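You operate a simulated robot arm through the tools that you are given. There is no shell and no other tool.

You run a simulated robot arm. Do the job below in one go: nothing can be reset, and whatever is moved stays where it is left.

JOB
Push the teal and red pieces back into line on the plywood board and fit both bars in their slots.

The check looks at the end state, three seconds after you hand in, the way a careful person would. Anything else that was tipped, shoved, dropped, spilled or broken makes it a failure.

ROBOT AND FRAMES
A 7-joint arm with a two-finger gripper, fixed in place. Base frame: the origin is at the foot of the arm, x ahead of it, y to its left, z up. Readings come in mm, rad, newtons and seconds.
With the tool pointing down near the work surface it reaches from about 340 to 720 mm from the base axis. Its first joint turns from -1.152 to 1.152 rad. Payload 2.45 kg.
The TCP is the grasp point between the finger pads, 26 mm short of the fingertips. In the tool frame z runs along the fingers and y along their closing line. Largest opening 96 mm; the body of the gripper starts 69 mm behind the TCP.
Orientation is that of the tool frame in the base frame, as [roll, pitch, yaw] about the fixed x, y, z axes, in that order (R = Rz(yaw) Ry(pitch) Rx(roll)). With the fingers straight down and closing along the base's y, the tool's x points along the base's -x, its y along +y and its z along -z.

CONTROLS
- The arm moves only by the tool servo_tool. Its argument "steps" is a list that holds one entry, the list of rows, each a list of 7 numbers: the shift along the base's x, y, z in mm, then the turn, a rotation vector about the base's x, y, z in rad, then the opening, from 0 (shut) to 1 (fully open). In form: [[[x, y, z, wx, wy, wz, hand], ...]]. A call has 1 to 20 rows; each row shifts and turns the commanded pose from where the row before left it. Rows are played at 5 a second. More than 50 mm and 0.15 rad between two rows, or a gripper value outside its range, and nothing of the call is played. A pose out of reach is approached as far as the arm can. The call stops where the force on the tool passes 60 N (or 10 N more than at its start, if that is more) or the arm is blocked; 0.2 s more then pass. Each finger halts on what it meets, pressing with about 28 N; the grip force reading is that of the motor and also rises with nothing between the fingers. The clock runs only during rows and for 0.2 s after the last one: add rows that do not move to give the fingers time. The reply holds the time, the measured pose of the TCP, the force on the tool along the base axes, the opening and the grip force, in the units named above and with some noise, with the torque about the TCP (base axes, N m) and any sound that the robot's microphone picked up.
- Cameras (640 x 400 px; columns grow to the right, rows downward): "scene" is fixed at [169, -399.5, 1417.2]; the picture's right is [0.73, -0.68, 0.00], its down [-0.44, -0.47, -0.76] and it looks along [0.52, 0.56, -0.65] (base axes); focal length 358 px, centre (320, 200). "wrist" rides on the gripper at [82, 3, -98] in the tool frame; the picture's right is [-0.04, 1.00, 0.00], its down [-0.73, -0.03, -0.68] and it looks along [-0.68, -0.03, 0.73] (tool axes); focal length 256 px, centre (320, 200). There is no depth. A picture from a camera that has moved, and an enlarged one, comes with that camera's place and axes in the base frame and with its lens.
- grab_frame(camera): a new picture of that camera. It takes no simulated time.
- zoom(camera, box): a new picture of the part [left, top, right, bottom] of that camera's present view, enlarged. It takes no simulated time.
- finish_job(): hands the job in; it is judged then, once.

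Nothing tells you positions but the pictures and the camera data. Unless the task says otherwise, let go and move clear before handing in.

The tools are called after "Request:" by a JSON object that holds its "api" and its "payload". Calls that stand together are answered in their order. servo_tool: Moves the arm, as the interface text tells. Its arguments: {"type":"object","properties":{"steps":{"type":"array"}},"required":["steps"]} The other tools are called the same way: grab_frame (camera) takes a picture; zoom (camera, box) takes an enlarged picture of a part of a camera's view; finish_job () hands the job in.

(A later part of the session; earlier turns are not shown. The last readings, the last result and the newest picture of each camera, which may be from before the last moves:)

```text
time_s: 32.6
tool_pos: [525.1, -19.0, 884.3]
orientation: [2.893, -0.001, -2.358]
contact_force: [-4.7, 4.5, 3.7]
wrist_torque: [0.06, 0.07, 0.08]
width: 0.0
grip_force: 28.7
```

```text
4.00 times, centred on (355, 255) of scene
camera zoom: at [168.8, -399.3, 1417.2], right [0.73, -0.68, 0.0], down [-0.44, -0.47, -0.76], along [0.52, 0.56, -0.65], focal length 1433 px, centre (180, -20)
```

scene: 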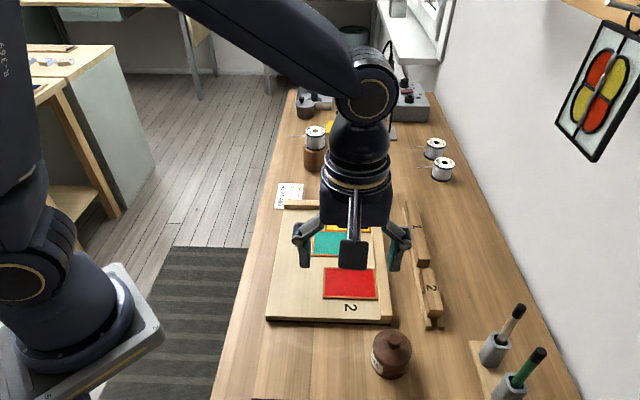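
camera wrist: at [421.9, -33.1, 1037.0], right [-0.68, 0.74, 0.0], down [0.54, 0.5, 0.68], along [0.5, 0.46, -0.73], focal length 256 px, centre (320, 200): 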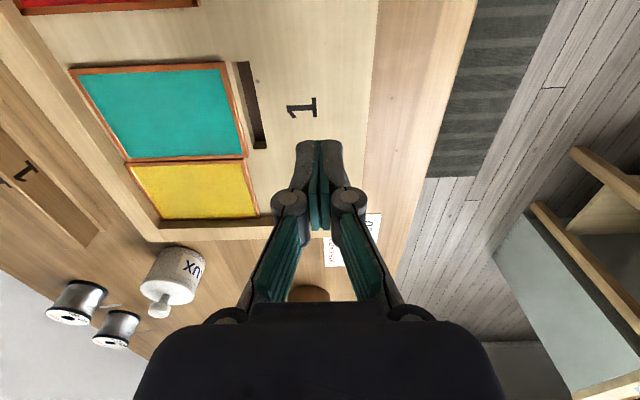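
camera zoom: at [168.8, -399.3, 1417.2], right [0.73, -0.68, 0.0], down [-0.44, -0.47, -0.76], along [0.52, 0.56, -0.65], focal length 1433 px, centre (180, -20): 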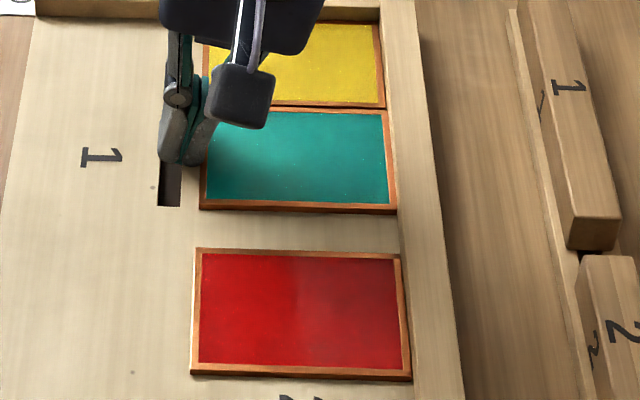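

Teal is seated against the rail with a light contact force. I'll back off, rise, and go to the "2" end of red with the fingers half open so they push its edge at two points.

Request:
{"api": "servo_tool", "payload": {"steps": [[[-7.07, 7.07, 1, 0, 0, 0, 0], [0, 0, 25, -0.0884, -0.0884, 0, 0], [0, 0, 25, -0.0884, -0.0884, 0, 0], [-12.5, -30.7, 0, -0.0884, 0.0884, 0, 0.5], [-12.5, -30.7, 0, -0.0884, 0.0884, 0, 0.5], [-12.5, -30.7, 0, 0, 0, 0, 0.5], [-12.5, -30.7, 0, 0, 0, 0, 0.5], [-12.5, -30.7, 0, 0, 0, 0, 0.5], [0, 0, -20, 0, 0, 0, 0.5], [0, 0, 0, 0, 0, 0, 0.5], [0, 0, 0, 0, 0, 0, 0.5]]]}}

Request:
{"api": "grab_frame", "payload": {"camera": "wrist"}}

Request:
{"api": "zoom", "payload": {"camera": "scene", "box": [260, 200, 420, 400]}}

```text
time_s: 35.0
tool_pos: [454.7, -165.3, 915.1]
orientation: [-3.139, -0.249, -2.357]
contact_force: [-0.5, 0.5, 0.2]
wrist_torque: [0.02, 0.02, 0.02]
width: 47.9
grip_force: 0.1
```

```text
taken
camera wrist: at [413.9, -202.1, 1030.3], right [-0.68, 0.73, -0.01], down [0.64, 0.6, 0.48], along [0.36, 0.32, -0.88], focal length 256 px, centre (320, 200)
```

wrist: 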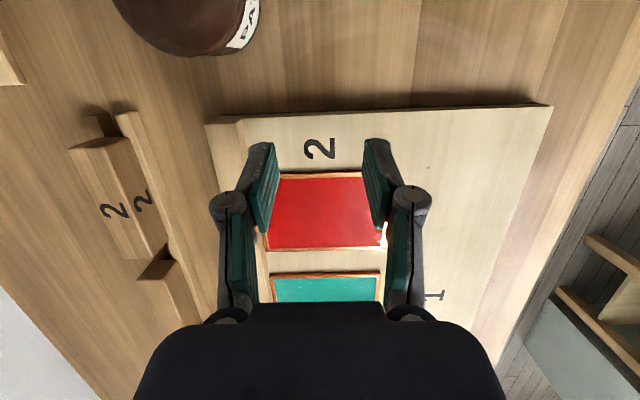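

```text
2.00 times, centred on (340, 300) of scene
camera zoom: at [169.0, -399.5, 1417.2], right [0.73, -0.68, 0.0], down [-0.44, -0.47, -0.76], along [0.52, 0.56, -0.65], focal length 717 px, centre (280, 0)
```

zoom: 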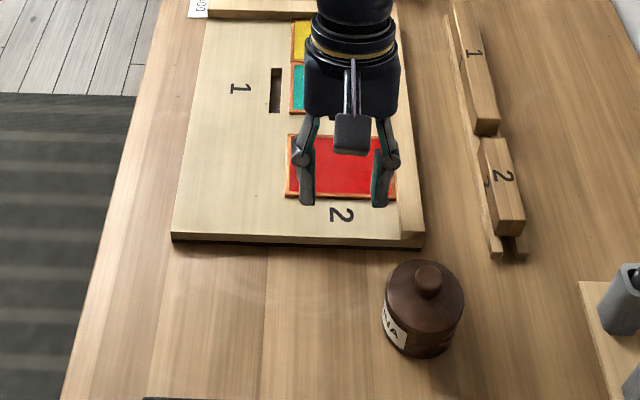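

The fingers straddle the middle of red's end edge with about 10 mm of clearance. I'll descend and feel for the board.

Request:
{"api": "servo_tool", "payload": {"steps": [[[0, 0, -15, 0, 0, 0, 0.5], [0, 0, -10, 0, 0, 0, 0.5], [0, 0, -2, 0, 0, 0, 0.5], [0, 0, 0, 0, 0, 0, 0.5]]]}}

Request:
{"api": "servo_tool", "payload": {"steps": [[[0, 0, -1, 0, 0, 0, 0.5], [0, 0, 0, 0, 0, 0, 0.5]]]}}

Request:
{"api": "servo_tool", "payload": {"steps": [[[0, 0, -1, 0, 0, 0, 0.5], [0, 0, 0, 0, 0, 0, 0.5]]]}}

Request:
{"api": "servo_tool", "payload": {"steps": [[[0, 0, -0.7, 0, 0, 0, 0.5], [0, 0, 0, 0, 0, 0, 0.5]]]}}

```text
time_s: 36.0
tool_pos: [454.7, -167.5, 888.8]
orientation: [-3.141, -0.25, -2.359]
contact_force: [0.0, 0.4, -0.6]
wrist_torque: [-0.02, -0.02, 0.04]
width: 48.0
grip_force: 0.1
```

```text
time_s: 36.6
tool_pos: [455.7, -166.6, 886.8]
orientation: [-3.139, -0.25, -2.357]
contact_force: [-0.6, 0.1, 0.1]
wrist_torque: [-0.01, -0.01, 0.01]
width: 48.2
grip_force: 0.0
```

```text
time_s: 37.2
tool_pos: [456.2, -166.5, 887.3]
orientation: [-3.141, -0.249, -2.358]
contact_force: [0.2, 0.0, 0.3]
wrist_torque: [-0.01, -0.02, 0.02]
width: 48.1
grip_force: 0.0
```

```text
time_s: 37.8
tool_pos: [455.3, -167.0, 885.4]
orientation: [-3.14, -0.249, -2.358]
contact_force: [1.0, -0.1, 0.6]
wrist_torque: [0.01, 0.02, -0.02]
width: 47.9
grip_force: 0.0
```

Request:
{"api": "servo_tool", "payload": {"steps": [[[0, 0, -0.6, 0, 0, 0, 0.5], [0, 0, 0, 0, 0, 0, 0.5]]]}}

Request:
{"api": "servo_tool", "payload": {"steps": [[[0, 0, -0.6, 0, 0, 0, 0.5], [0, 0, 0, 0, 0, 0, 0.5]]]}}

Request:
{"api": "servo_tool", "payload": {"steps": [[[0, 0, -0.6, 0, 0, 0, 0.5], [0, 0, 0, 0, 0, 0, 0.5]]]}}

```text
time_s: 38.4
tool_pos: [454.0, -167.5, 885.2]
orientation: [-3.139, -0.25, -2.358]
contact_force: [0.0, 0.1, 0.0]
wrist_torque: [-0.02, -0.02, 0.02]
width: 48.0
grip_force: 0.1
```

```text
time_s: 39.0
tool_pos: [455.2, -166.9, 884.1]
orientation: [-3.141, -0.248, -2.359]
contact_force: [-0.1, -1.0, 0.5]
wrist_torque: [0.03, 0.02, 0.01]
width: 48.0
grip_force: 0.0
```

```text
time_s: 39.6
tool_pos: [454.0, -166.8, 885.0]
orientation: [-3.14, -0.249, -2.356]
contact_force: [-1.4, 1.0, 15.0]
wrist_torque: [0.25, 0.12, 0.02]
width: 49.2
grip_force: 3.8
```

Board contact found. I'll rise half a millimetre and push red toward teal.

Request:
{"api": "servo_tool", "payload": {"steps": [[[0, 0, 1.1, 0, 0, 0, 0.5], [2.8, 2.8, 0, 0, 0, 0, 0.5], [2.8, 2.8, 0, 0, 0, 0, 0.5], [1.4, 1.4, 0, 0, 0, 0, 0.5], [1.4, 1.4, 0, 0, 0, 0, 0.5], [1.4, 1.4, 0, 0, 0, 0, 0.5], [0, 0, 0, 0, 0, 0, 0.5]]]}}

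Request:
{"api": "zoom", "payload": {"camera": "wrist", "box": [200, 90, 440, 310]}}

```text
time_s: 41.2
tool_pos: [463.6, -156.9, 885.0]
orientation: [-3.138, -0.25, -2.357]
contact_force: [-0.3, 0.6, 0.5]
wrist_torque: [-0.02, 0.03, -0.02]
width: 48.2
grip_force: 0.0
```

```text
1.82 times, centred on (320, 200) of wrist
camera zoom: at [424.1, -192.8, 1000.2], right [-0.68, 0.73, -0.01], down [0.64, 0.6, 0.48], along [0.36, 0.32, -0.88], focal length 465 px, centre (320, 200)
```

zoom: 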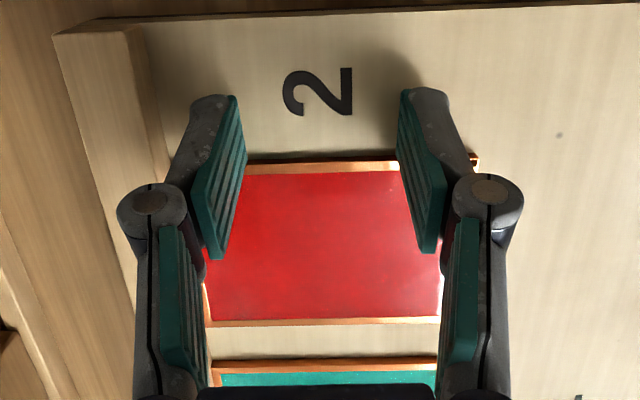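

Request:
{"api": "servo_tool", "payload": {"steps": [[[1.4, 1.4, 0, 0, 0, 0, 0.5], [1.4, 1.4, 0, 0, 0, 0, 0.5], [1.4, 1.4, 0, 0, 0, 0, 0.5], [1.4, 1.4, 0, 0, 0, 0, 0.5], [0, 0, 0, 0, 0, 0, 0.5]]]}}

Request:
{"api": "zoom", "payload": {"camera": "wrist", "box": [200, 90, 440, 310]}}

Request:
{"api": "zoom", "payload": {"camera": "scene", "box": [290, 220, 410, 330]}}

```text
time_s: 42.4
tool_pos: [470.2, -150.6, 886.0]
orientation: [-3.14, -0.249, -2.359]
contact_force: [-1.0, -0.5, -0.2]
wrist_torque: [-0.03, -0.01, 0.0]
width: 48.3
grip_force: 0.0
```

```text
1.82 times, centred on (320, 200) of wrist
camera zoom: at [429.8, -186.9, 1000.3], right [-0.68, 0.73, -0.01], down [0.64, 0.6, 0.48], along [0.36, 0.32, -0.88], focal length 465 px, centre (320, 200)
```

zoom: 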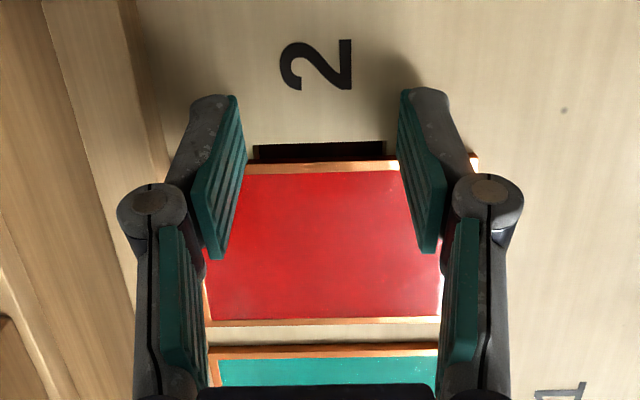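

```text
3.64 times, centred on (350, 275) of scene
camera zoom: at [169.0, -399.5, 1417.2], right [0.73, -0.68, 0.0], down [-0.44, -0.47, -0.76], along [0.52, 0.56, -0.65], focal length 1303 px, centre (211, -73)
```

zoom: 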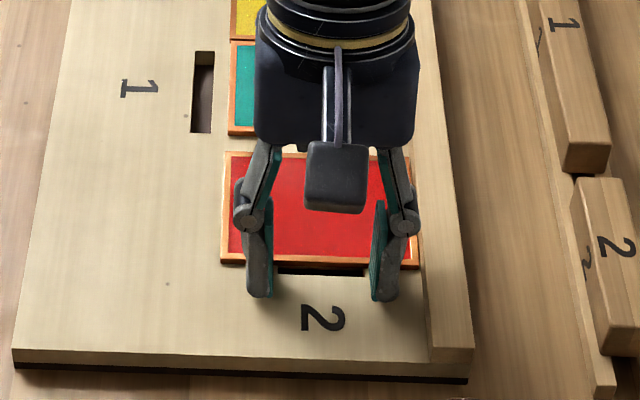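

Slot 2 is appearing between the fingers as red slides. I'll keep pushing.

Request:
{"api": "servo_tool", "payload": {"steps": [[[1.4, 1.4, 0, 0, 0, 0, 0.5], [1.4, 1.4, 0, 0, 0, 0, 0.5], [1.4, 1.4, 0, 0, 0, 0, 0.5], [1.4, 1.4, 0, 0, 0, 0, 0.5], [1.4, 1.4, 0, 0, 0, 0, 0.5], [1.4, 1.4, 0, 0, 0, 0, 0.5], [0, 0, 0, 0, 0, 0, 0.5]]]}}

Request:
{"api": "zoom", "payload": {"camera": "wrist", "box": [200, 90, 440, 310]}}

Request:
{"api": "zoom", "payload": {"camera": "scene", "box": [290, 220, 410, 330]}}

```text
time_s: 44.0
tool_pos: [478.7, -141.5, 885.5]
orientation: [-3.138, -0.249, -2.359]
contact_force: [0.1, -0.1, 0.3]
wrist_torque: [0.04, 0.0, 0.01]
width: 48.1
grip_force: 0.5
```

```text
1.82 times, centred on (320, 200) of wrist
camera zoom: at [438.1, -178.5, 999.9], right [-0.68, 0.73, -0.01], down [0.64, 0.6, 0.48], along [0.36, 0.32, -0.88], focal length 465 px, centre (320, 200)
```

zoom: 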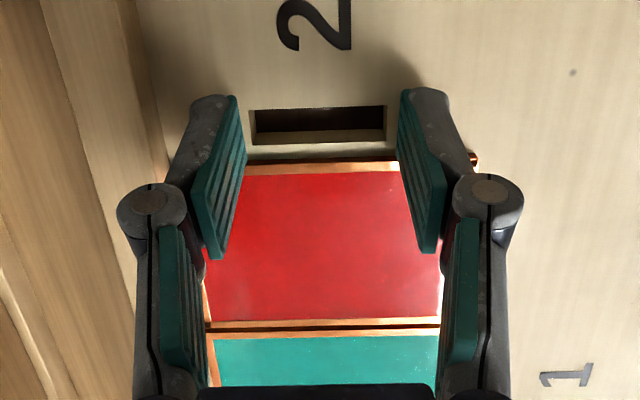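

```text
3.64 times, centred on (350, 275) of scene
camera zoom: at [169.0, -399.5, 1417.2], right [0.73, -0.68, 0.0], down [-0.44, -0.47, -0.76], along [0.52, 0.56, -0.65], focal length 1303 px, centre (211, -73)
```

zoom: 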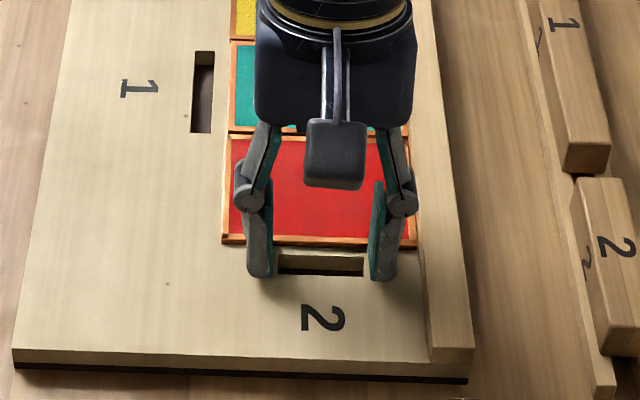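

Slot 2 is fully clear, and red is a few millimetres from teal. I'll finish the push in 1 mm steps.

Request:
{"api": "servo_tool", "payload": {"steps": [[[0.7, 0.7, 0, 0, 0, 0, 0.5], [0.7, 0.7, 0, 0, 0, 0, 0.5], [0.7, 0.7, 0, 0, 0, 0, 0.5], [0, 0, 0, 0, 0, 0, 0.5]]]}}

Request:
{"api": "servo_tool", "payload": {"steps": [[[0.7, 0.7, 0, 0, 0, 0, 0.5], [0, 0, 0, 0, 0, 0, 0.5]]]}}

Request:
{"api": "servo_tool", "payload": {"steps": [[[0.6, 0.6, 0, 0, 0, 0, 0.5], [0, 0, 0, 0, 0, 0, 0.5]]]}}

Request:
{"api": "zoom", "payload": {"camera": "wrist", "box": [200, 90, 440, 310]}}

```text
time_s: 45.0
tool_pos: [481.5, -140.8, 885.2]
orientation: [-3.141, -0.247, -2.358]
contact_force: [-0.6, -0.3, -0.9]
wrist_torque: [0.02, 0.01, -0.05]
width: 47.9
grip_force: 0.1
```

```text
time_s: 45.6
tool_pos: [481.9, -139.8, 886.6]
orientation: [-3.141, -0.249, -2.358]
contact_force: [-0.4, -0.8, 1.2]
wrist_torque: [0.0, -0.02, -0.01]
width: 48.3
grip_force: 0.1
```

```text
time_s: 46.2
tool_pos: [481.3, -139.6, 884.8]
orientation: [-3.14, -0.249, -2.358]
contact_force: [-0.8, -0.9, 2.2]
wrist_torque: [0.0, 0.06, 0.02]
width: 48.1
grip_force: 0.1
```

```text
1.82 times, centred on (320, 200) of wrist
camera zoom: at [441.1, -175.3, 999.9], right [-0.68, 0.73, -0.01], down [0.64, 0.6, 0.48], along [0.36, 0.32, -0.88], focal length 465 px, centre (320, 200)
```

zoom: 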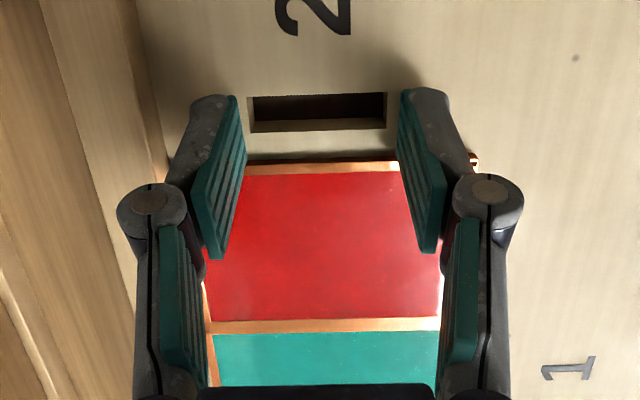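

Request:
{"api": "zoom", "payload": {"camera": "wrist", "box": [270, 230, 380, 310]}}

Request:
{"api": "zoom", "payload": {"camera": "scene", "box": [305, 225, 355, 295]}}

```text
5.00 times, centred on (325, 270) of wrist
camera zoom: at [441.1, -175.3, 999.9], right [-0.68, 0.73, -0.01], down [0.64, 0.6, 0.48], along [0.36, 0.32, -0.88], focal length 1280 px, centre (295, -150)
```

zoom: 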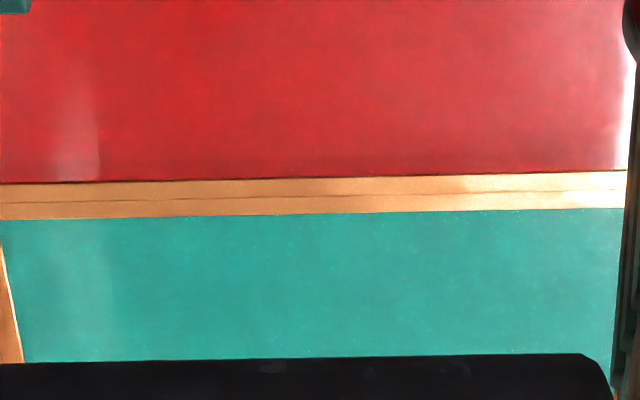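

```text
5.71 times, centred on (330, 260) of scene
camera zoom: at [168.9, -399.5, 1417.2], right [0.73, -0.68, 0.0], down [-0.44, -0.47, -0.76], along [0.52, 0.56, -0.65], focal length 2048 px, centre (263, -143)
```

zoom: 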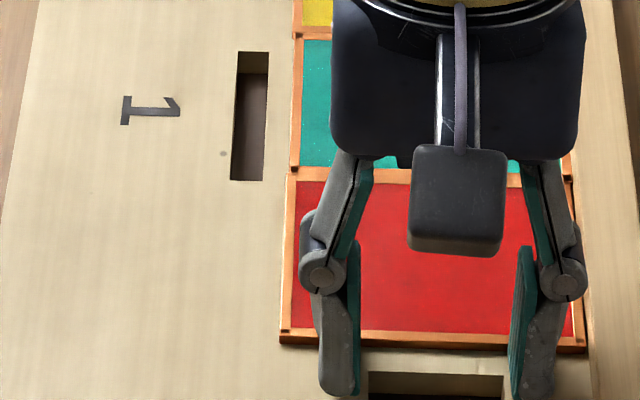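

Red's and teal's copper edges now meet along a clean line. One more small nudge will close up any remaining gap, including teal to yellow.

Request:
{"api": "servo_tool", "payload": {"steps": [[[0.5, 0.5, 0, 0, 0, 0, 0.5], [0, 0, 0, 0, 0, 0, 0.5]]]}}

Request:
{"api": "servo_tool", "payload": {"steps": [[[0.5, 0.5, 0, 0, 0, 0, 0.5], [0, 0, 0, 0, 0, 0, 0.5]]]}}

```text
time_s: 46.8
tool_pos: [482.9, -138.9, 884.6]
orientation: [-3.139, -0.249, -2.358]
contact_force: [-1.1, -0.8, 1.9]
wrist_torque: [-0.02, 0.03, 0.0]
width: 48.1
grip_force: 0.5
```

```text
time_s: 47.4
tool_pos: [482.9, -138.4, 885.7]
orientation: [-3.139, -0.249, -2.357]
contact_force: [-1.4, -1.1, 0.6]
wrist_torque: [0.01, 0.02, 0.02]
width: 48.1
grip_force: 0.0
```

Request:
{"api": "servo_tool", "payload": {"steps": [[[0.5, 0.5, 0, 0, 0, 0, 0.5], [0, 0, 0, 0, 0, 0, 0.5]]]}}

Request:
{"api": "servo_tool", "payload": {"steps": [[[0.5, 0.5, 0, 0, 0, 0, 0.5], [0, 0, 0, 0, 0, 0, 0.5]]]}}

Request:
{"api": "zoom", "payload": {"camera": "scene", "box": [305, 205, 395, 305]}}

```text
time_s: 48.0
tool_pos: [483.1, -137.6, 884.3]
orientation: [-3.14, -0.249, -2.357]
contact_force: [-4.2, -2.4, 1.3]
wrist_torque: [0.03, 0.08, 0.04]
width: 47.8
grip_force: 0.3
```

```text
time_s: 48.6
tool_pos: [483.7, -138.2, 883.5]
orientation: [3.141, -0.251, -2.358]
contact_force: [-6.0, -6.2, 2.2]
wrist_torque: [-0.1, 0.17, 0.09]
width: 48.3
grip_force: 0.1
```

```text
4.00 times, centred on (350, 255) of scene
camera zoom: at [168.7, -399.6, 1417.1], right [0.73, -0.68, 0.0], down [-0.44, -0.47, -0.76], along [0.52, 0.56, -0.65], focal length 1433 px, centre (200, -20)
```

zoom: 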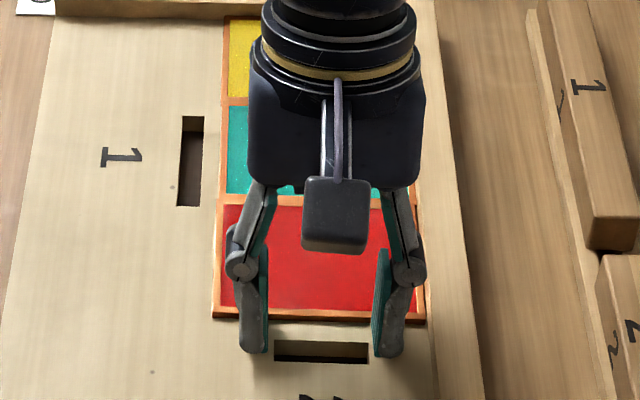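

The row is closed up tightly with about 8 N. I'll back off, lift, straighten the tool, and take a good look at slot 2 and at both bars on the rack.

Request:
{"api": "servo_tool", "payload": {"steps": [[[-5.6, -5.6, 1, 0, 0, 0, 0.5], [0, 0, 35, 0.0884, -0.0884, 0, 0.5], [0, 0, 35, 0.0884, -0.0884, 0, 1], [-11, -30, 15, 0, 0, 0, 1], [-11, -30, 15, 0, 0, 0, 1], [-11, -30, 0, 0, 0, 0, 1], [0, 0, 0, 0, 0, 0, 1], [0, 0, 0, 0, 0, 0, 1]]]}}

Request:
{"api": "grab_frame", "payload": {"camera": "wrist"}}

Request:
{"api": "zoom", "payload": {"camera": "wrist", "box": [180, 60, 460, 260]}}

Request:
{"api": "zoom", "payload": {"camera": "scene", "box": [300, 195, 460, 335]}}

```text
time_s: 50.4
tool_pos: [445.4, -234.8, 985.5]
orientation: [-3.138, 0.002, -2.359]
contact_force: [-0.7, -0.7, 1.1]
wrist_torque: [0.0, 0.02, 0.0]
width: 95.8
grip_force: 0.1
```

```text
taken
camera wrist: at [385.8, -288.6, 1084.2], right [-0.68, 0.74, 0.0], down [0.54, 0.5, 0.68], along [0.5, 0.46, -0.73], focal length 256 px, centre (320, 200)
```

wrist: 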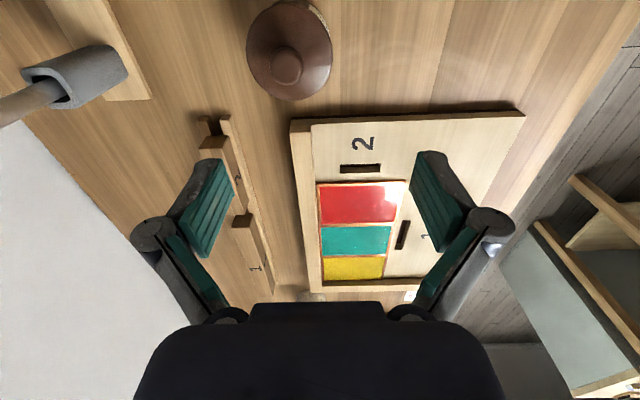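

```text
2.00 times, centred on (320, 160) of wrist
camera zoom: at [385.8, -288.6, 1084.2], right [-0.68, 0.74, 0.0], down [0.54, 0.5, 0.68], along [0.5, 0.46, -0.73], focal length 512 px, centre (320, 280)
```

zoom: 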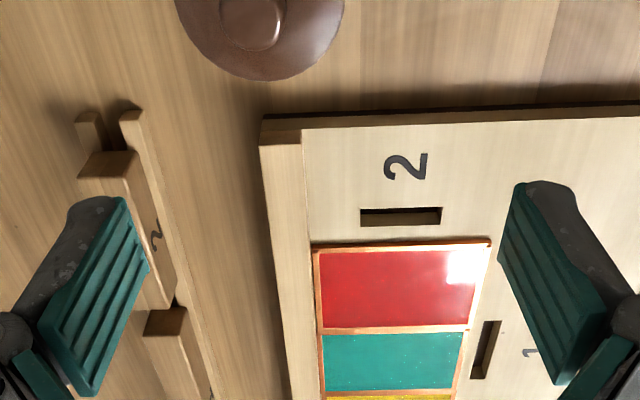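

```text
2.86 times, centred on (380, 265) of scene
camera zoom: at [169.0, -399.5, 1417.2], right [0.73, -0.68, 0.0], down [-0.44, -0.47, -0.76], along [0.52, 0.56, -0.65], focal length 1024 px, centre (149, 14)
```

zoom: 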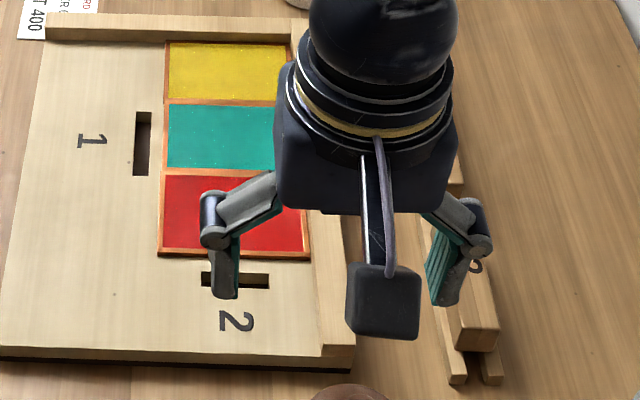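

All three pieces are in line and both slots are clear: slot 1 is about 64×12 mm, slot 2 about 44×12 mm. Next I'll look down at the bars on the rack from between the open fingers.

Request:
{"api": "servo_tool", "payload": {"steps": [[[31.4, -12, 0, 0, 0, 0, 1], [31.4, -12, 0, 0, 0, 0, 1], [31.3, -12, -10, 0, 0, 0, 1], [0, 0, 0, 0, 0, 0, 1], [0, 0, 0, 0, 0, 0, 1]]]}}

Request:
{"api": "grab_frame", "payload": {"camera": "wrist"}}

Request:
{"api": "zoom", "payload": {"camera": "wrist", "box": [230, 60, 410, 310]}}

Request:
{"api": "zoom", "payload": {"camera": "scene", "box": [300, 195, 460, 335]}}

```text
time_s: 51.6
tool_pos: [539.1, -268.8, 976.8]
orientation: [3.14, -0.001, -2.358]
contact_force: [-1.2, 0.7, 0.1]
wrist_torque: [0.0, 0.0, -0.01]
width: 95.8
grip_force: 0.1
```

```text
taken
camera wrist: at [479.3, -324.2, 1074.5], right [-0.68, 0.74, 0.0], down [0.54, 0.5, 0.68], along [0.5, 0.46, -0.73], focal length 256 px, centre (320, 200)
```

wrist: 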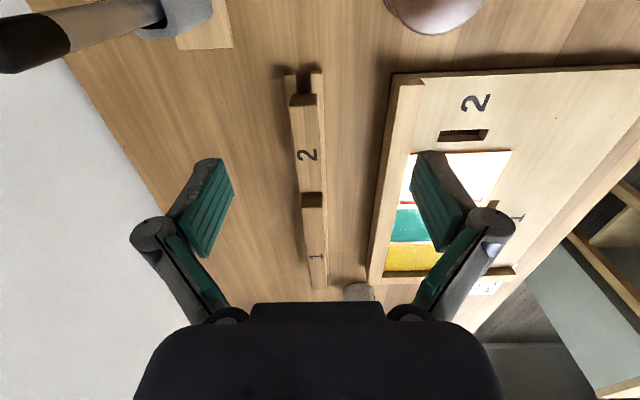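

```text
1.60 times, centred on (320, 185) of wrist
camera zoom: at [479.3, -324.2, 1074.5], right [-0.68, 0.74, 0.0], down [0.54, 0.5, 0.68], along [0.5, 0.46, -0.73], focal length 410 px, centre (320, 224)
```

zoom: 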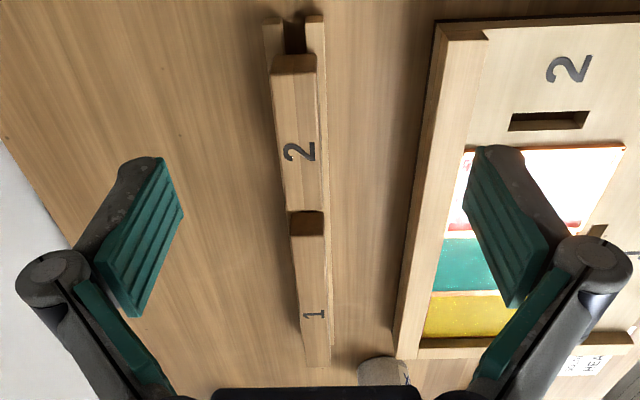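

```text
2.86 times, centred on (380, 265) of scene
camera zoom: at [169.0, -399.5, 1417.2], right [0.73, -0.68, 0.0], down [-0.44, -0.47, -0.76], along [0.52, 0.56, -0.65], focal length 1024 px, centre (149, 14)
```

zoom: 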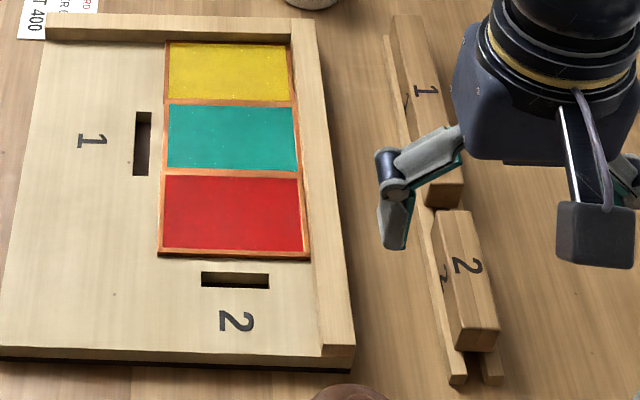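

Both bars lie parallel to the board's long side on the rack, around u≈584. I'll zoom in for exact edges and take a second viewpoint to pin down their height.

Request:
{"api": "zoom", "payload": {"camera": "wrist", "box": [270, 60, 350, 140]}}

Request:
{"api": "zoom", "payload": {"camera": "wrist", "box": [270, 170, 350, 300]}}

Request:
{"api": "servo_tool", "payload": {"steps": [[[20, -20, 0, 0, 0, 0, 1], [20, -20, 0, 0, 0, 0, 1], [0, 0, 0, 0, 0, 0, 1], [0, 0, 0, 0, 0, 0, 1]]]}}

Request:
{"api": "zoom", "payload": {"camera": "wrist", "box": [330, 60, 450, 160]}}

Request:
{"api": "grab_frame", "payload": {"camera": "wrist"}}

```text
5.00 times, centred on (310, 100) of wrist
camera zoom: at [479.3, -324.2, 1074.5], right [-0.68, 0.74, 0.0], down [0.54, 0.5, 0.68], along [0.5, 0.46, -0.73], focal length 1280 px, centre (370, 700)
```

zoom: 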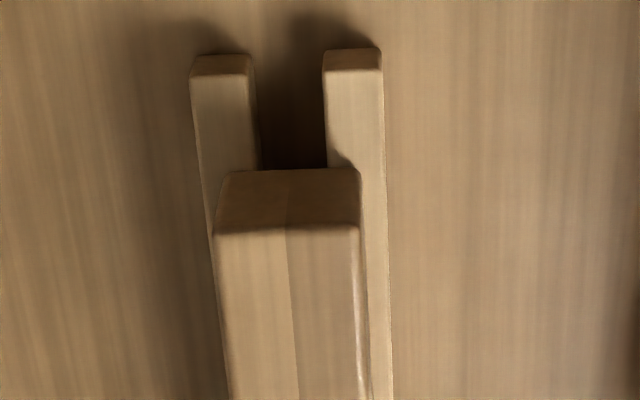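

```text
3.08 times, centred on (310, 235) of wrist
camera zoom: at [479.3, -324.2, 1074.5], right [-0.68, 0.74, 0.0], down [0.54, 0.5, 0.68], along [0.5, 0.46, -0.73], focal length 788 px, centre (351, 92)
```

zoom: 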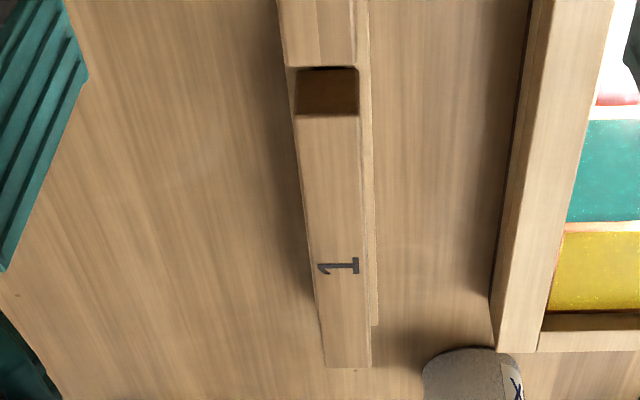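

```text
time_s: 52.6
tool_pos: [580.0, -309.6, 977.4]
orientation: [3.141, 0.0, -2.356]
contact_force: [0.7, 0.3, -0.1]
wrist_torque: [0.01, 0.01, -0.03]
width: 95.7
grip_force: 0.1
```

```text
4.00 times, centred on (390, 110) of wrist
camera zoom: at [519.8, -364.2, 1074.1], right [-0.68, 0.74, 0.0], down [0.54, 0.5, 0.68], along [0.5, 0.46, -0.73], focal length 1024 px, centre (40, 560)
```

zoom: 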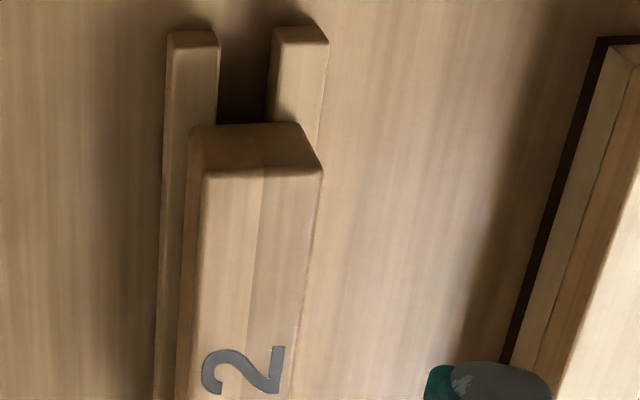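

```text
taken
camera wrist: at [519.8, -364.2, 1074.1], right [-0.68, 0.74, 0.0], down [0.54, 0.5, 0.68], along [0.5, 0.46, -0.73], focal length 256 px, centre (320, 200)
```

wrist: 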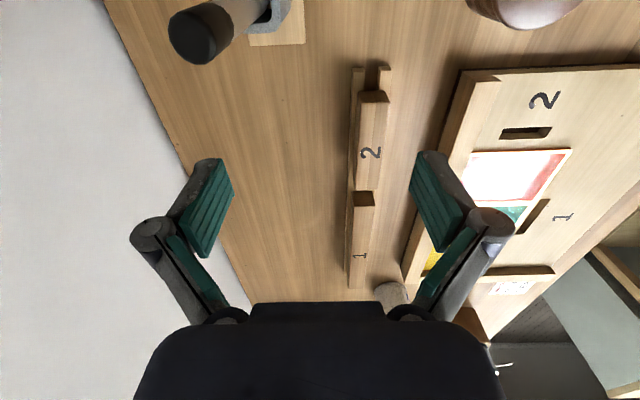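

From the two views, the bar tops are at z≈877.5, and bars 1 and 2 are about 180 and 90 mm long, 24 mm wide, centred at u≈585. I'll hover above bar 2 to refine its centre.

Request:
{"api": "servo_tool", "payload": {"steps": [[[0.5, 31.7, -20, 0, 0, 0, 1], [0.5, 31.8, -27, 0, 0, 0, 1], [0, 0, 0, 0, 0, 0, 1], [0, 0, 0, 0, 0, 0, 1]]]}}

Request:
{"api": "grab_frame", "payload": {"camera": "wrist"}}

Request:
{"api": "zoom", "payload": {"camera": "wrist", "box": [270, 20, 370, 220]}}

Request:
{"api": "servo_tool", "payload": {"steps": [[[0, 0, 0, 0, 0, 0, 1]]]}}

Request:
{"api": "servo_tool", "payload": {"steps": [[[0, 0, 0, 0, 0, 0, 1]]]}}

```text
time_s: 53.6
tool_pos: [580.0, -246.2, 928.3]
orientation: [-3.14, 0.0, -2.355]
contact_force: [-0.2, 0.3, 0.4]
wrist_torque: [0.04, 0.01, 0.0]
width: 96.0
grip_force: 0.1
```

```text
taken
camera wrist: at [520.8, -301.3, 1026.7], right [-0.68, 0.74, 0.0], down [0.54, 0.5, 0.68], along [0.5, 0.46, -0.73], focal length 256 px, centre (320, 200)
```

wrist: 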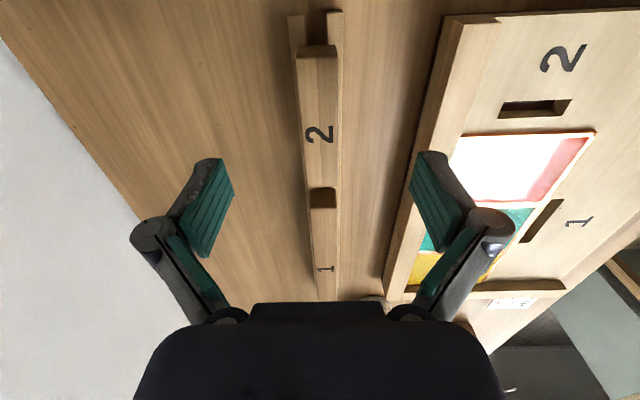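

```text
2.00 times, centred on (320, 120) of wrist
camera zoom: at [520.8, -301.3, 1026.7], right [-0.68, 0.74, 0.0], down [0.54, 0.5, 0.68], along [0.5, 0.46, -0.73], focal length 512 px, centre (320, 360)
```

zoom: 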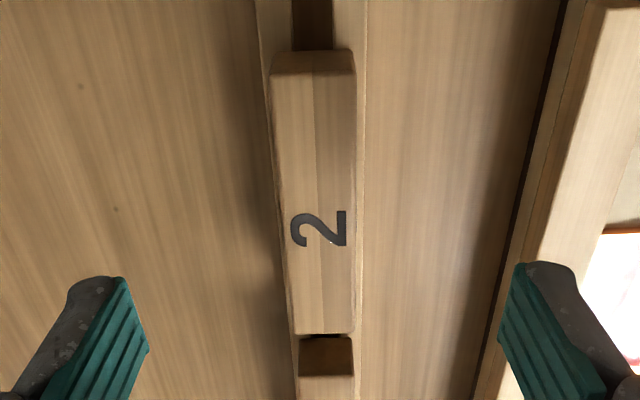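

```text
time_s: 54.0
tool_pos: [580.0, -246.4, 928.7]
orientation: [-3.14, 0.0, -2.359]
contact_force: [0.5, -0.9, 0.1]
wrist_torque: [0.01, 0.01, 0.0]
width: 95.9
grip_force: 0.1
```

```text
time_s: 54.4
tool_pos: [580.4, -246.1, 928.8]
orientation: [-3.14, -0.001, -2.358]
contact_force: [0.5, -0.6, -0.3]
wrist_torque: [0.0, -0.01, 0.0]
width: 96.0
grip_force: 0.0
```

Bar 2's centre refines to u≈585.0, v≈-235.1. Now I'll hover over slot 2 at the same height to measure it the same way.

Request:
{"api": "servo_tool", "payload": {"steps": [[[-34.5, 33.5, 0, 0, 0, 0, 1], [-34.5, 33.5, 0, 0, 0, 0, 1], [-34.5, 33.5, 0, 0, 0, 0, 1], [0, 0, 0, 0, 0, 0, 1], [0, 0, 0, 0, 0, 0, 1]]]}}

Request:
{"api": "zoom", "payload": {"camera": "wrist", "box": [240, 60, 400, 180]}}

Request:
{"api": "servo_tool", "payload": {"steps": [[[0, 0, 0, 0, 0, 0, 1]]]}}

Request:
{"api": "servo_tool", "payload": {"steps": [[[0, 0, 0, 0, 0, 0, 1]]]}}

Request:
{"api": "grab_frame", "payload": {"camera": "wrist"}}

```text
time_s: 55.6
tool_pos: [477.2, -146.3, 929.1]
orientation: [-3.14, 0.0, -2.358]
contact_force: [0.2, 1.1, -0.4]
wrist_torque: [0.02, 0.01, 0.02]
width: 96.2
grip_force: 0.0
```

```text
3.33 times, centred on (320, 120) of wrist
camera zoom: at [417.4, -199.3, 1027.2], right [-0.68, 0.74, 0.0], down [0.54, 0.5, 0.68], along [0.5, 0.46, -0.73], focal length 853 px, centre (320, 467)
```

zoom: 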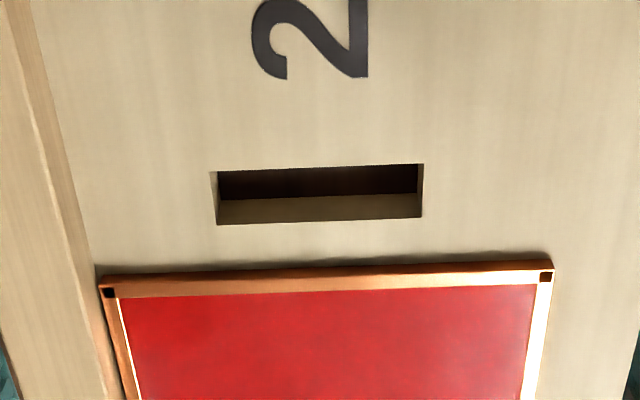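

```text
time_s: 56.0
tool_pos: [477.1, -145.0, 929.0]
orientation: [-3.14, 0.0, -2.358]
contact_force: [-0.4, -0.6, 0.6]
wrist_torque: [0.03, 0.04, 0.0]
width: 96.0
grip_force: 0.1
```

```text
time_s: 56.4
tool_pos: [477.6, -145.1, 929.7]
orientation: [-3.139, 0.001, -2.358]
contact_force: [-0.6, -0.5, -0.3]
wrist_torque: [-0.03, 0.03, -0.02]
width: 96.1
grip_force: 0.1
```

```text
taken
camera wrist: at [417.5, -199.4, 1027.2], right [-0.68, 0.74, 0.0], down [0.54, 0.5, 0.68], along [0.5, 0.46, -0.73], focal length 256 px, centre (320, 200)
```

wrist: 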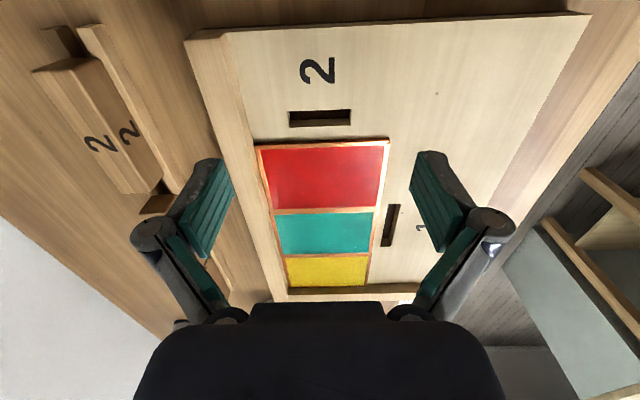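

Slot 2 is at u 417.9–461.4, v −228.8 to −240.5. Next I'll hover over slot 1 for the same measurement.

Request:
{"api": "servo_tool", "payload": {"steps": [[[12.1, 43.1, 0, 0, 0, 0, 1], [12.1, 43.1, 0, 0, 0, 0, 1], [12.1, 43.1, 0, 0, 0, 0, 1], [0, 0, 0, 0, 0, 0, 1], [0, 0, 0, 0, 0, 0, 1]]]}}

Request:
{"api": "zoom", "payload": {"camera": "wrist", "box": [240, 60, 400, 180]}}

Request:
{"api": "servo_tool", "payload": {"steps": [[[0, 0, 0, 0, 0, 0, 1]]]}}

Request:
{"api": "servo_tool", "payload": {"steps": [[[0, 0, 0, 0, 0, 0, 1]]]}}

Request:
{"api": "grab_frame", "payload": {"camera": "wrist"}}

```text
time_s: 57.6
tool_pos: [511.6, -15.9, 929.1]
orientation: [-3.142, -0.001, -2.358]
contact_force: [0.0, 0.1, -0.4]
wrist_torque: [0.02, -0.02, 0.02]
width: 96.1
grip_force: 0.0
```

```text
3.33 times, centred on (320, 120) of wrist
camera zoom: at [453.1, -70.1, 1027.3], right [-0.68, 0.74, 0.0], down [0.54, 0.5, 0.68], along [0.5, 0.46, -0.73], focal length 853 px, centre (320, 467)
```

zoom: 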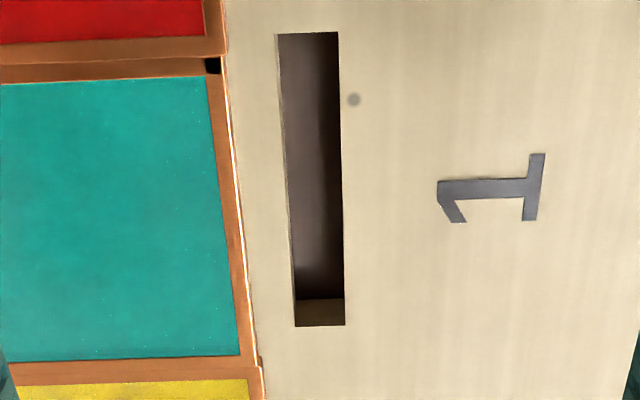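

```text
time_s: 58.0
tool_pos: [511.7, -15.4, 928.5]
orientation: [-3.139, 0.0, -2.359]
contact_force: [-0.2, -0.5, -1.2]
wrist_torque: [0.01, 0.0, 0.0]
width: 95.9
grip_force: 0.0
```

```text
time_s: 58.4
tool_pos: [512.6, -15.0, 929.6]
orientation: [-3.14, -0.001, -2.358]
contact_force: [0.0, -0.3, -0.3]
wrist_torque: [-0.01, 0.0, 0.03]
width: 96.1
grip_force: 0.1
```

```text
taken
camera wrist: at [453.0, -70.3, 1027.3], right [-0.68, 0.74, 0.0], down [0.54, 0.5, 0.68], along [0.5, 0.46, -0.73], focal length 256 px, centre (320, 200)
```

wrist: 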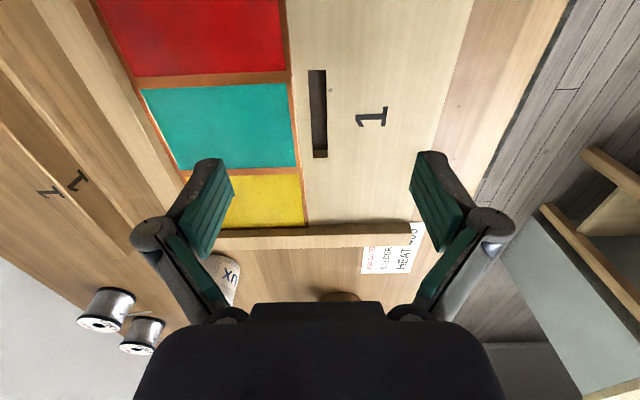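

Slot 1 is at u 368.8–380.5, v −320.0 to −384.3. I'll go and hover over bar 1 for its measurement before grasping.

Request:
{"api": "servo_tool", "payload": {"steps": [[[31.5, -28.5, 0, 0, 0, 0, 1], [31.5, -28.5, 0, 0, 0, 0, 1], [31.5, -28.5, 0, 0, 0, 0, 1], [31.5, -28.4, 0, 0, 0, 0, 1], [31.6, -28.4, 0, 0, 0, 0, 1], [0, 0, 0, 0, 0, 0, 1], [0, 0, 0, 0, 0, 0, 1]]]}}

Request:
{"api": "grab_frame", "payload": {"camera": "wrist"}}

Request:
{"api": "zoom", "payload": {"camera": "wrist", "box": [260, 20, 380, 140]}}

Request:
{"api": "zoom", "payload": {"camera": "wrist", "box": [260, 180, 380, 300]}}

Request:
{"api": "servo_tool", "payload": {"steps": [[[0, 0, 0, 0, 0, 0, 1]]]}}

Request:
{"api": "servo_tool", "payload": {"steps": [[[0, 0, 0, 0, 0, 0, 1]]]}}

```text
time_s: 60.0
tool_pos: [670.5, -157.6, 928.8]
orientation: [3.141, 0.0, -2.356]
contact_force: [0.1, 0.5, -0.3]
wrist_torque: [0.0, -0.01, 0.02]
width: 96.1
grip_force: 0.0
```

```text
taken
camera wrist: at [611.0, -212.6, 1027.1], right [-0.68, 0.74, 0.0], down [0.54, 0.5, 0.68], along [0.5, 0.46, -0.73], focal length 256 px, centre (320, 200)
```

wrist: 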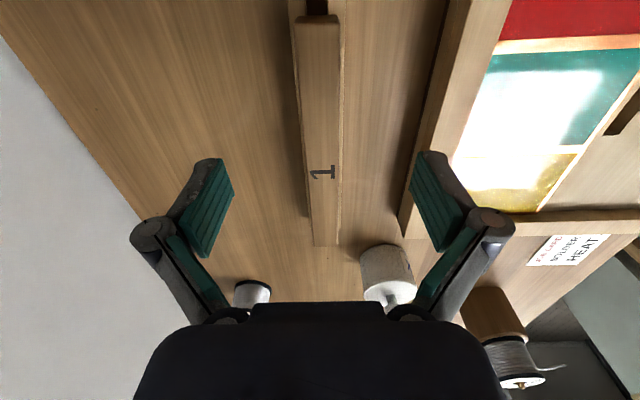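

```text
3.33 times, centred on (320, 80) of wrist
camera zoom: at [611.0, -212.6, 1027.1], right [-0.68, 0.74, 0.0], down [0.54, 0.5, 0.68], along [0.5, 0.46, -0.73], focal length 853 px, centre (320, 600)
```

zoom: 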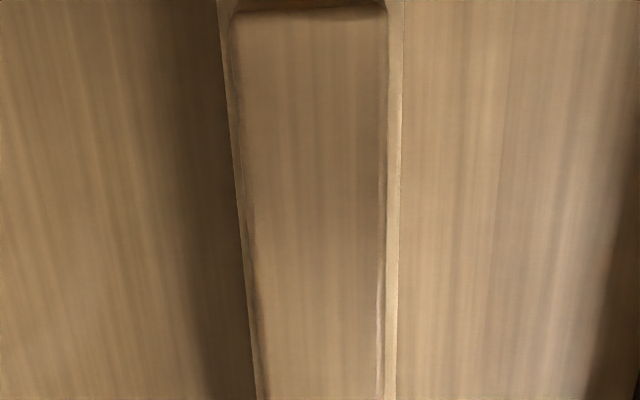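

```text
3.33 times, centred on (320, 240) of wrist
camera zoom: at [611.0, -212.6, 1027.1], right [-0.68, 0.74, 0.0], down [0.54, 0.5, 0.68], along [0.5, 0.46, -0.73], focal length 853 px, centre (320, 67)
```

zoom: 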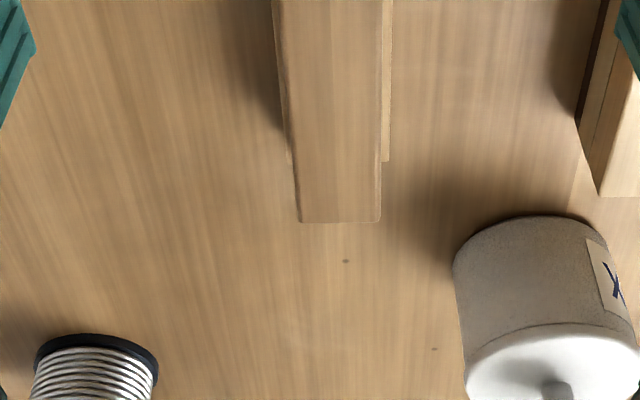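

```text
time_s: 60.4
tool_pos: [671.3, -158.1, 928.3]
orientation: [-3.139, 0.0, -2.356]
contact_force: [-1.1, 0.2, -0.5]
wrist_torque: [-0.07, 0.02, 0.0]
width: 95.9
grip_force: 0.1
```

```text
time_s: 60.8
tool_pos: [670.3, -158.2, 929.2]
orientation: [-3.141, -0.002, -2.357]
contact_force: [0.2, -0.4, -0.5]
wrist_torque: [0.03, 0.03, -0.03]
width: 95.6
grip_force: 0.2
```

Bar 1's centre is at u≈584.7, v≈−393.0. I'll centre the gripper on it and lower it so the tips stop about 8 mm above the bar's underside, which keeps them clear of the glass later, then close.

Request:
{"api": "servo_tool", "payload": {"steps": [[[17.5, 19.2, 0, 0, 0, 0, 1], [0, 0, -20, 0, 0, 0, 1], [0, 0, -15, 0, 0, 0, 1], [0, 0, -9.8, 0, 0, 0, 1], [0, 0, 0, 0, 0, 0, 1]]]}}

Request:
{"api": "grab_frame", "payload": {"camera": "wrist"}}

Request:
{"api": "zoom", "payload": {"camera": "scene", "box": [360, 160, 480, 300]}}

```text
time_s: 62.0
tool_pos: [688.2, -138.9, 884.0]
orientation: [-3.14, 0.0, -2.356]
contact_force: [0.0, 0.6, 0.2]
wrist_torque: [-0.04, -0.02, 0.0]
width: 95.9
grip_force: 0.0
```

```text
taken
camera wrist: at [628.3, -193.5, 982.3], right [-0.68, 0.74, 0.0], down [0.54, 0.5, 0.68], along [0.5, 0.46, -0.73], focal length 256 px, centre (320, 200)
```

wrist: 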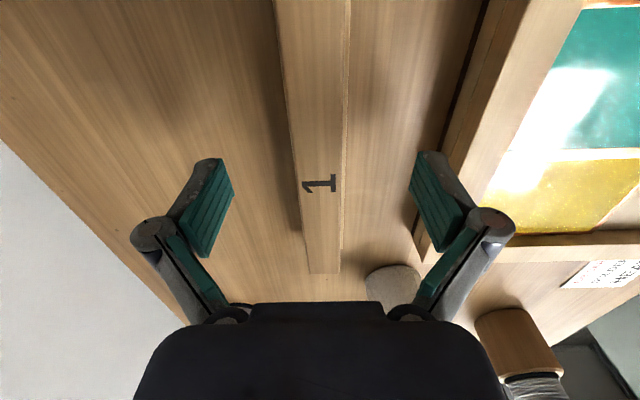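

```text
2.86 times, centred on (420, 230) of scene
camera zoom: at [169.0, -399.5, 1417.2], right [0.73, -0.68, 0.0], down [-0.44, -0.47, -0.76], along [0.52, 0.56, -0.65], focal length 1024 px, centre (34, 114)
```

zoom: 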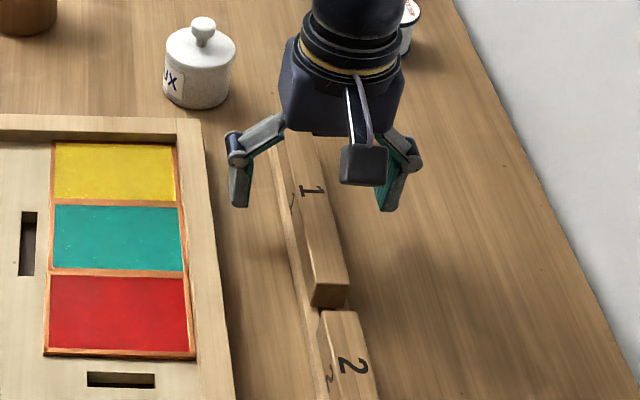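

The fingers straddle bar 1 with clearance to the board and rack. Closing now.

Request:
{"api": "servo_tool", "payload": {"steps": [[[0, 0, 0, 0, 0, 0, 0.4], [0, 0, 0, 0, 0, 0, 0.35], [0, 0, 0, 0, 0, 0, 0.3], [0, 0, 0, 0, 0, 0, 0.2], [0, 0, 0, 0, 0, 0, 0], [0, 0, 0, 0, 0, 0, 0], [0, 0, 0, 0, 0, 0, 0]]]}}

Request:
{"api": "grab_frame", "payload": {"camera": "wrist"}}

```text
time_s: 63.6
tool_pos: [687.3, -139.3, 883.1]
orientation: [-3.14, 0.002, -2.358]
contact_force: [-0.7, 0.6, 0.1]
wrist_torque: [-0.01, 0.04, 0.04]
width: 23.3
grip_force: 28.3
```

```text
taken
camera wrist: at [628.3, -193.6, 982.6], right [-0.68, 0.74, 0.0], down [0.54, 0.5, 0.68], along [0.5, 0.46, -0.73], focal length 256 px, centre (320, 200)
```

wrist: 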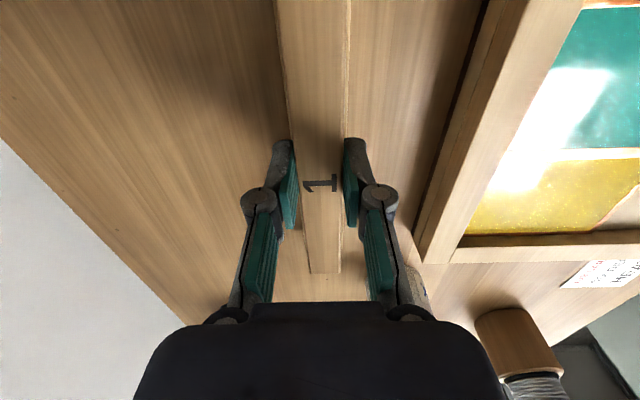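

Bar 1 is gripped at 23.3 mm. I'll lift it straight up and check the hold and the tongue underneath.

Request:
{"api": "servo_tool", "payload": {"steps": [[[0, 0, 5, 0, 0, 0, 0], [0, 0, 10, 0, 0, 0, 0], [0, 0, 15, 0, 0, 0, 0], [0, 0, 20, 0, 0, 0, 0], [0, 0, 10, 0, 0, 0, 0], [0, 0, 0, 0, 0, 0, 0]]]}}

Request:
{"api": "zoom", "payload": {"camera": "scene", "box": [360, 160, 480, 300]}}

Request:
{"api": "grab_frame", "payload": {"camera": "wrist"}}

```text
time_s: 65.0
tool_pos: [688.0, -138.9, 945.0]
orientation: [-3.139, 0.001, -2.359]
contact_force: [0.6, 0.3, -1.7]
wrist_torque: [0.0, 0.01, -0.04]
width: 23.2
grip_force: 27.5
```

```text
2.86 times, centred on (420, 230) of scene
camera zoom: at [169.0, -399.5, 1417.1], right [0.73, -0.68, 0.0], down [-0.44, -0.47, -0.76], along [0.52, 0.56, -0.65], focal length 1024 px, centre (34, 114)
```

zoom: 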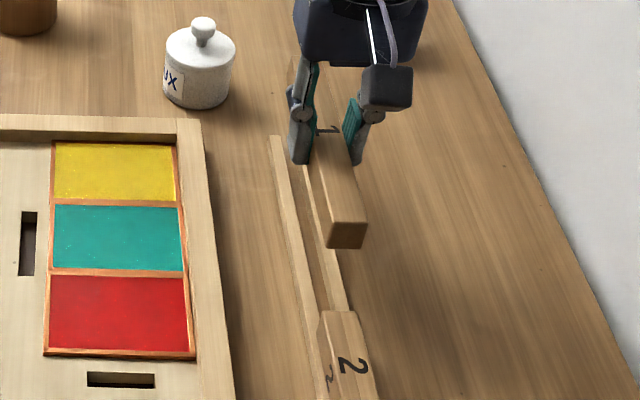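

```text
taken
camera wrist: at [628.7, -194.0, 1042.4], right [-0.68, 0.74, 0.0], down [0.54, 0.5, 0.68], along [0.5, 0.46, -0.73], focal length 256 px, centre (320, 200)
```

wrist: 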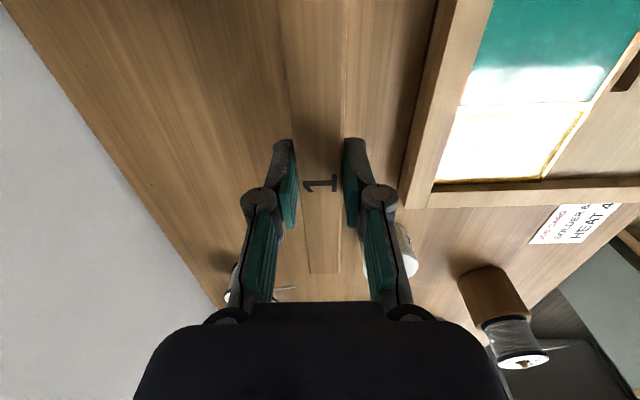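

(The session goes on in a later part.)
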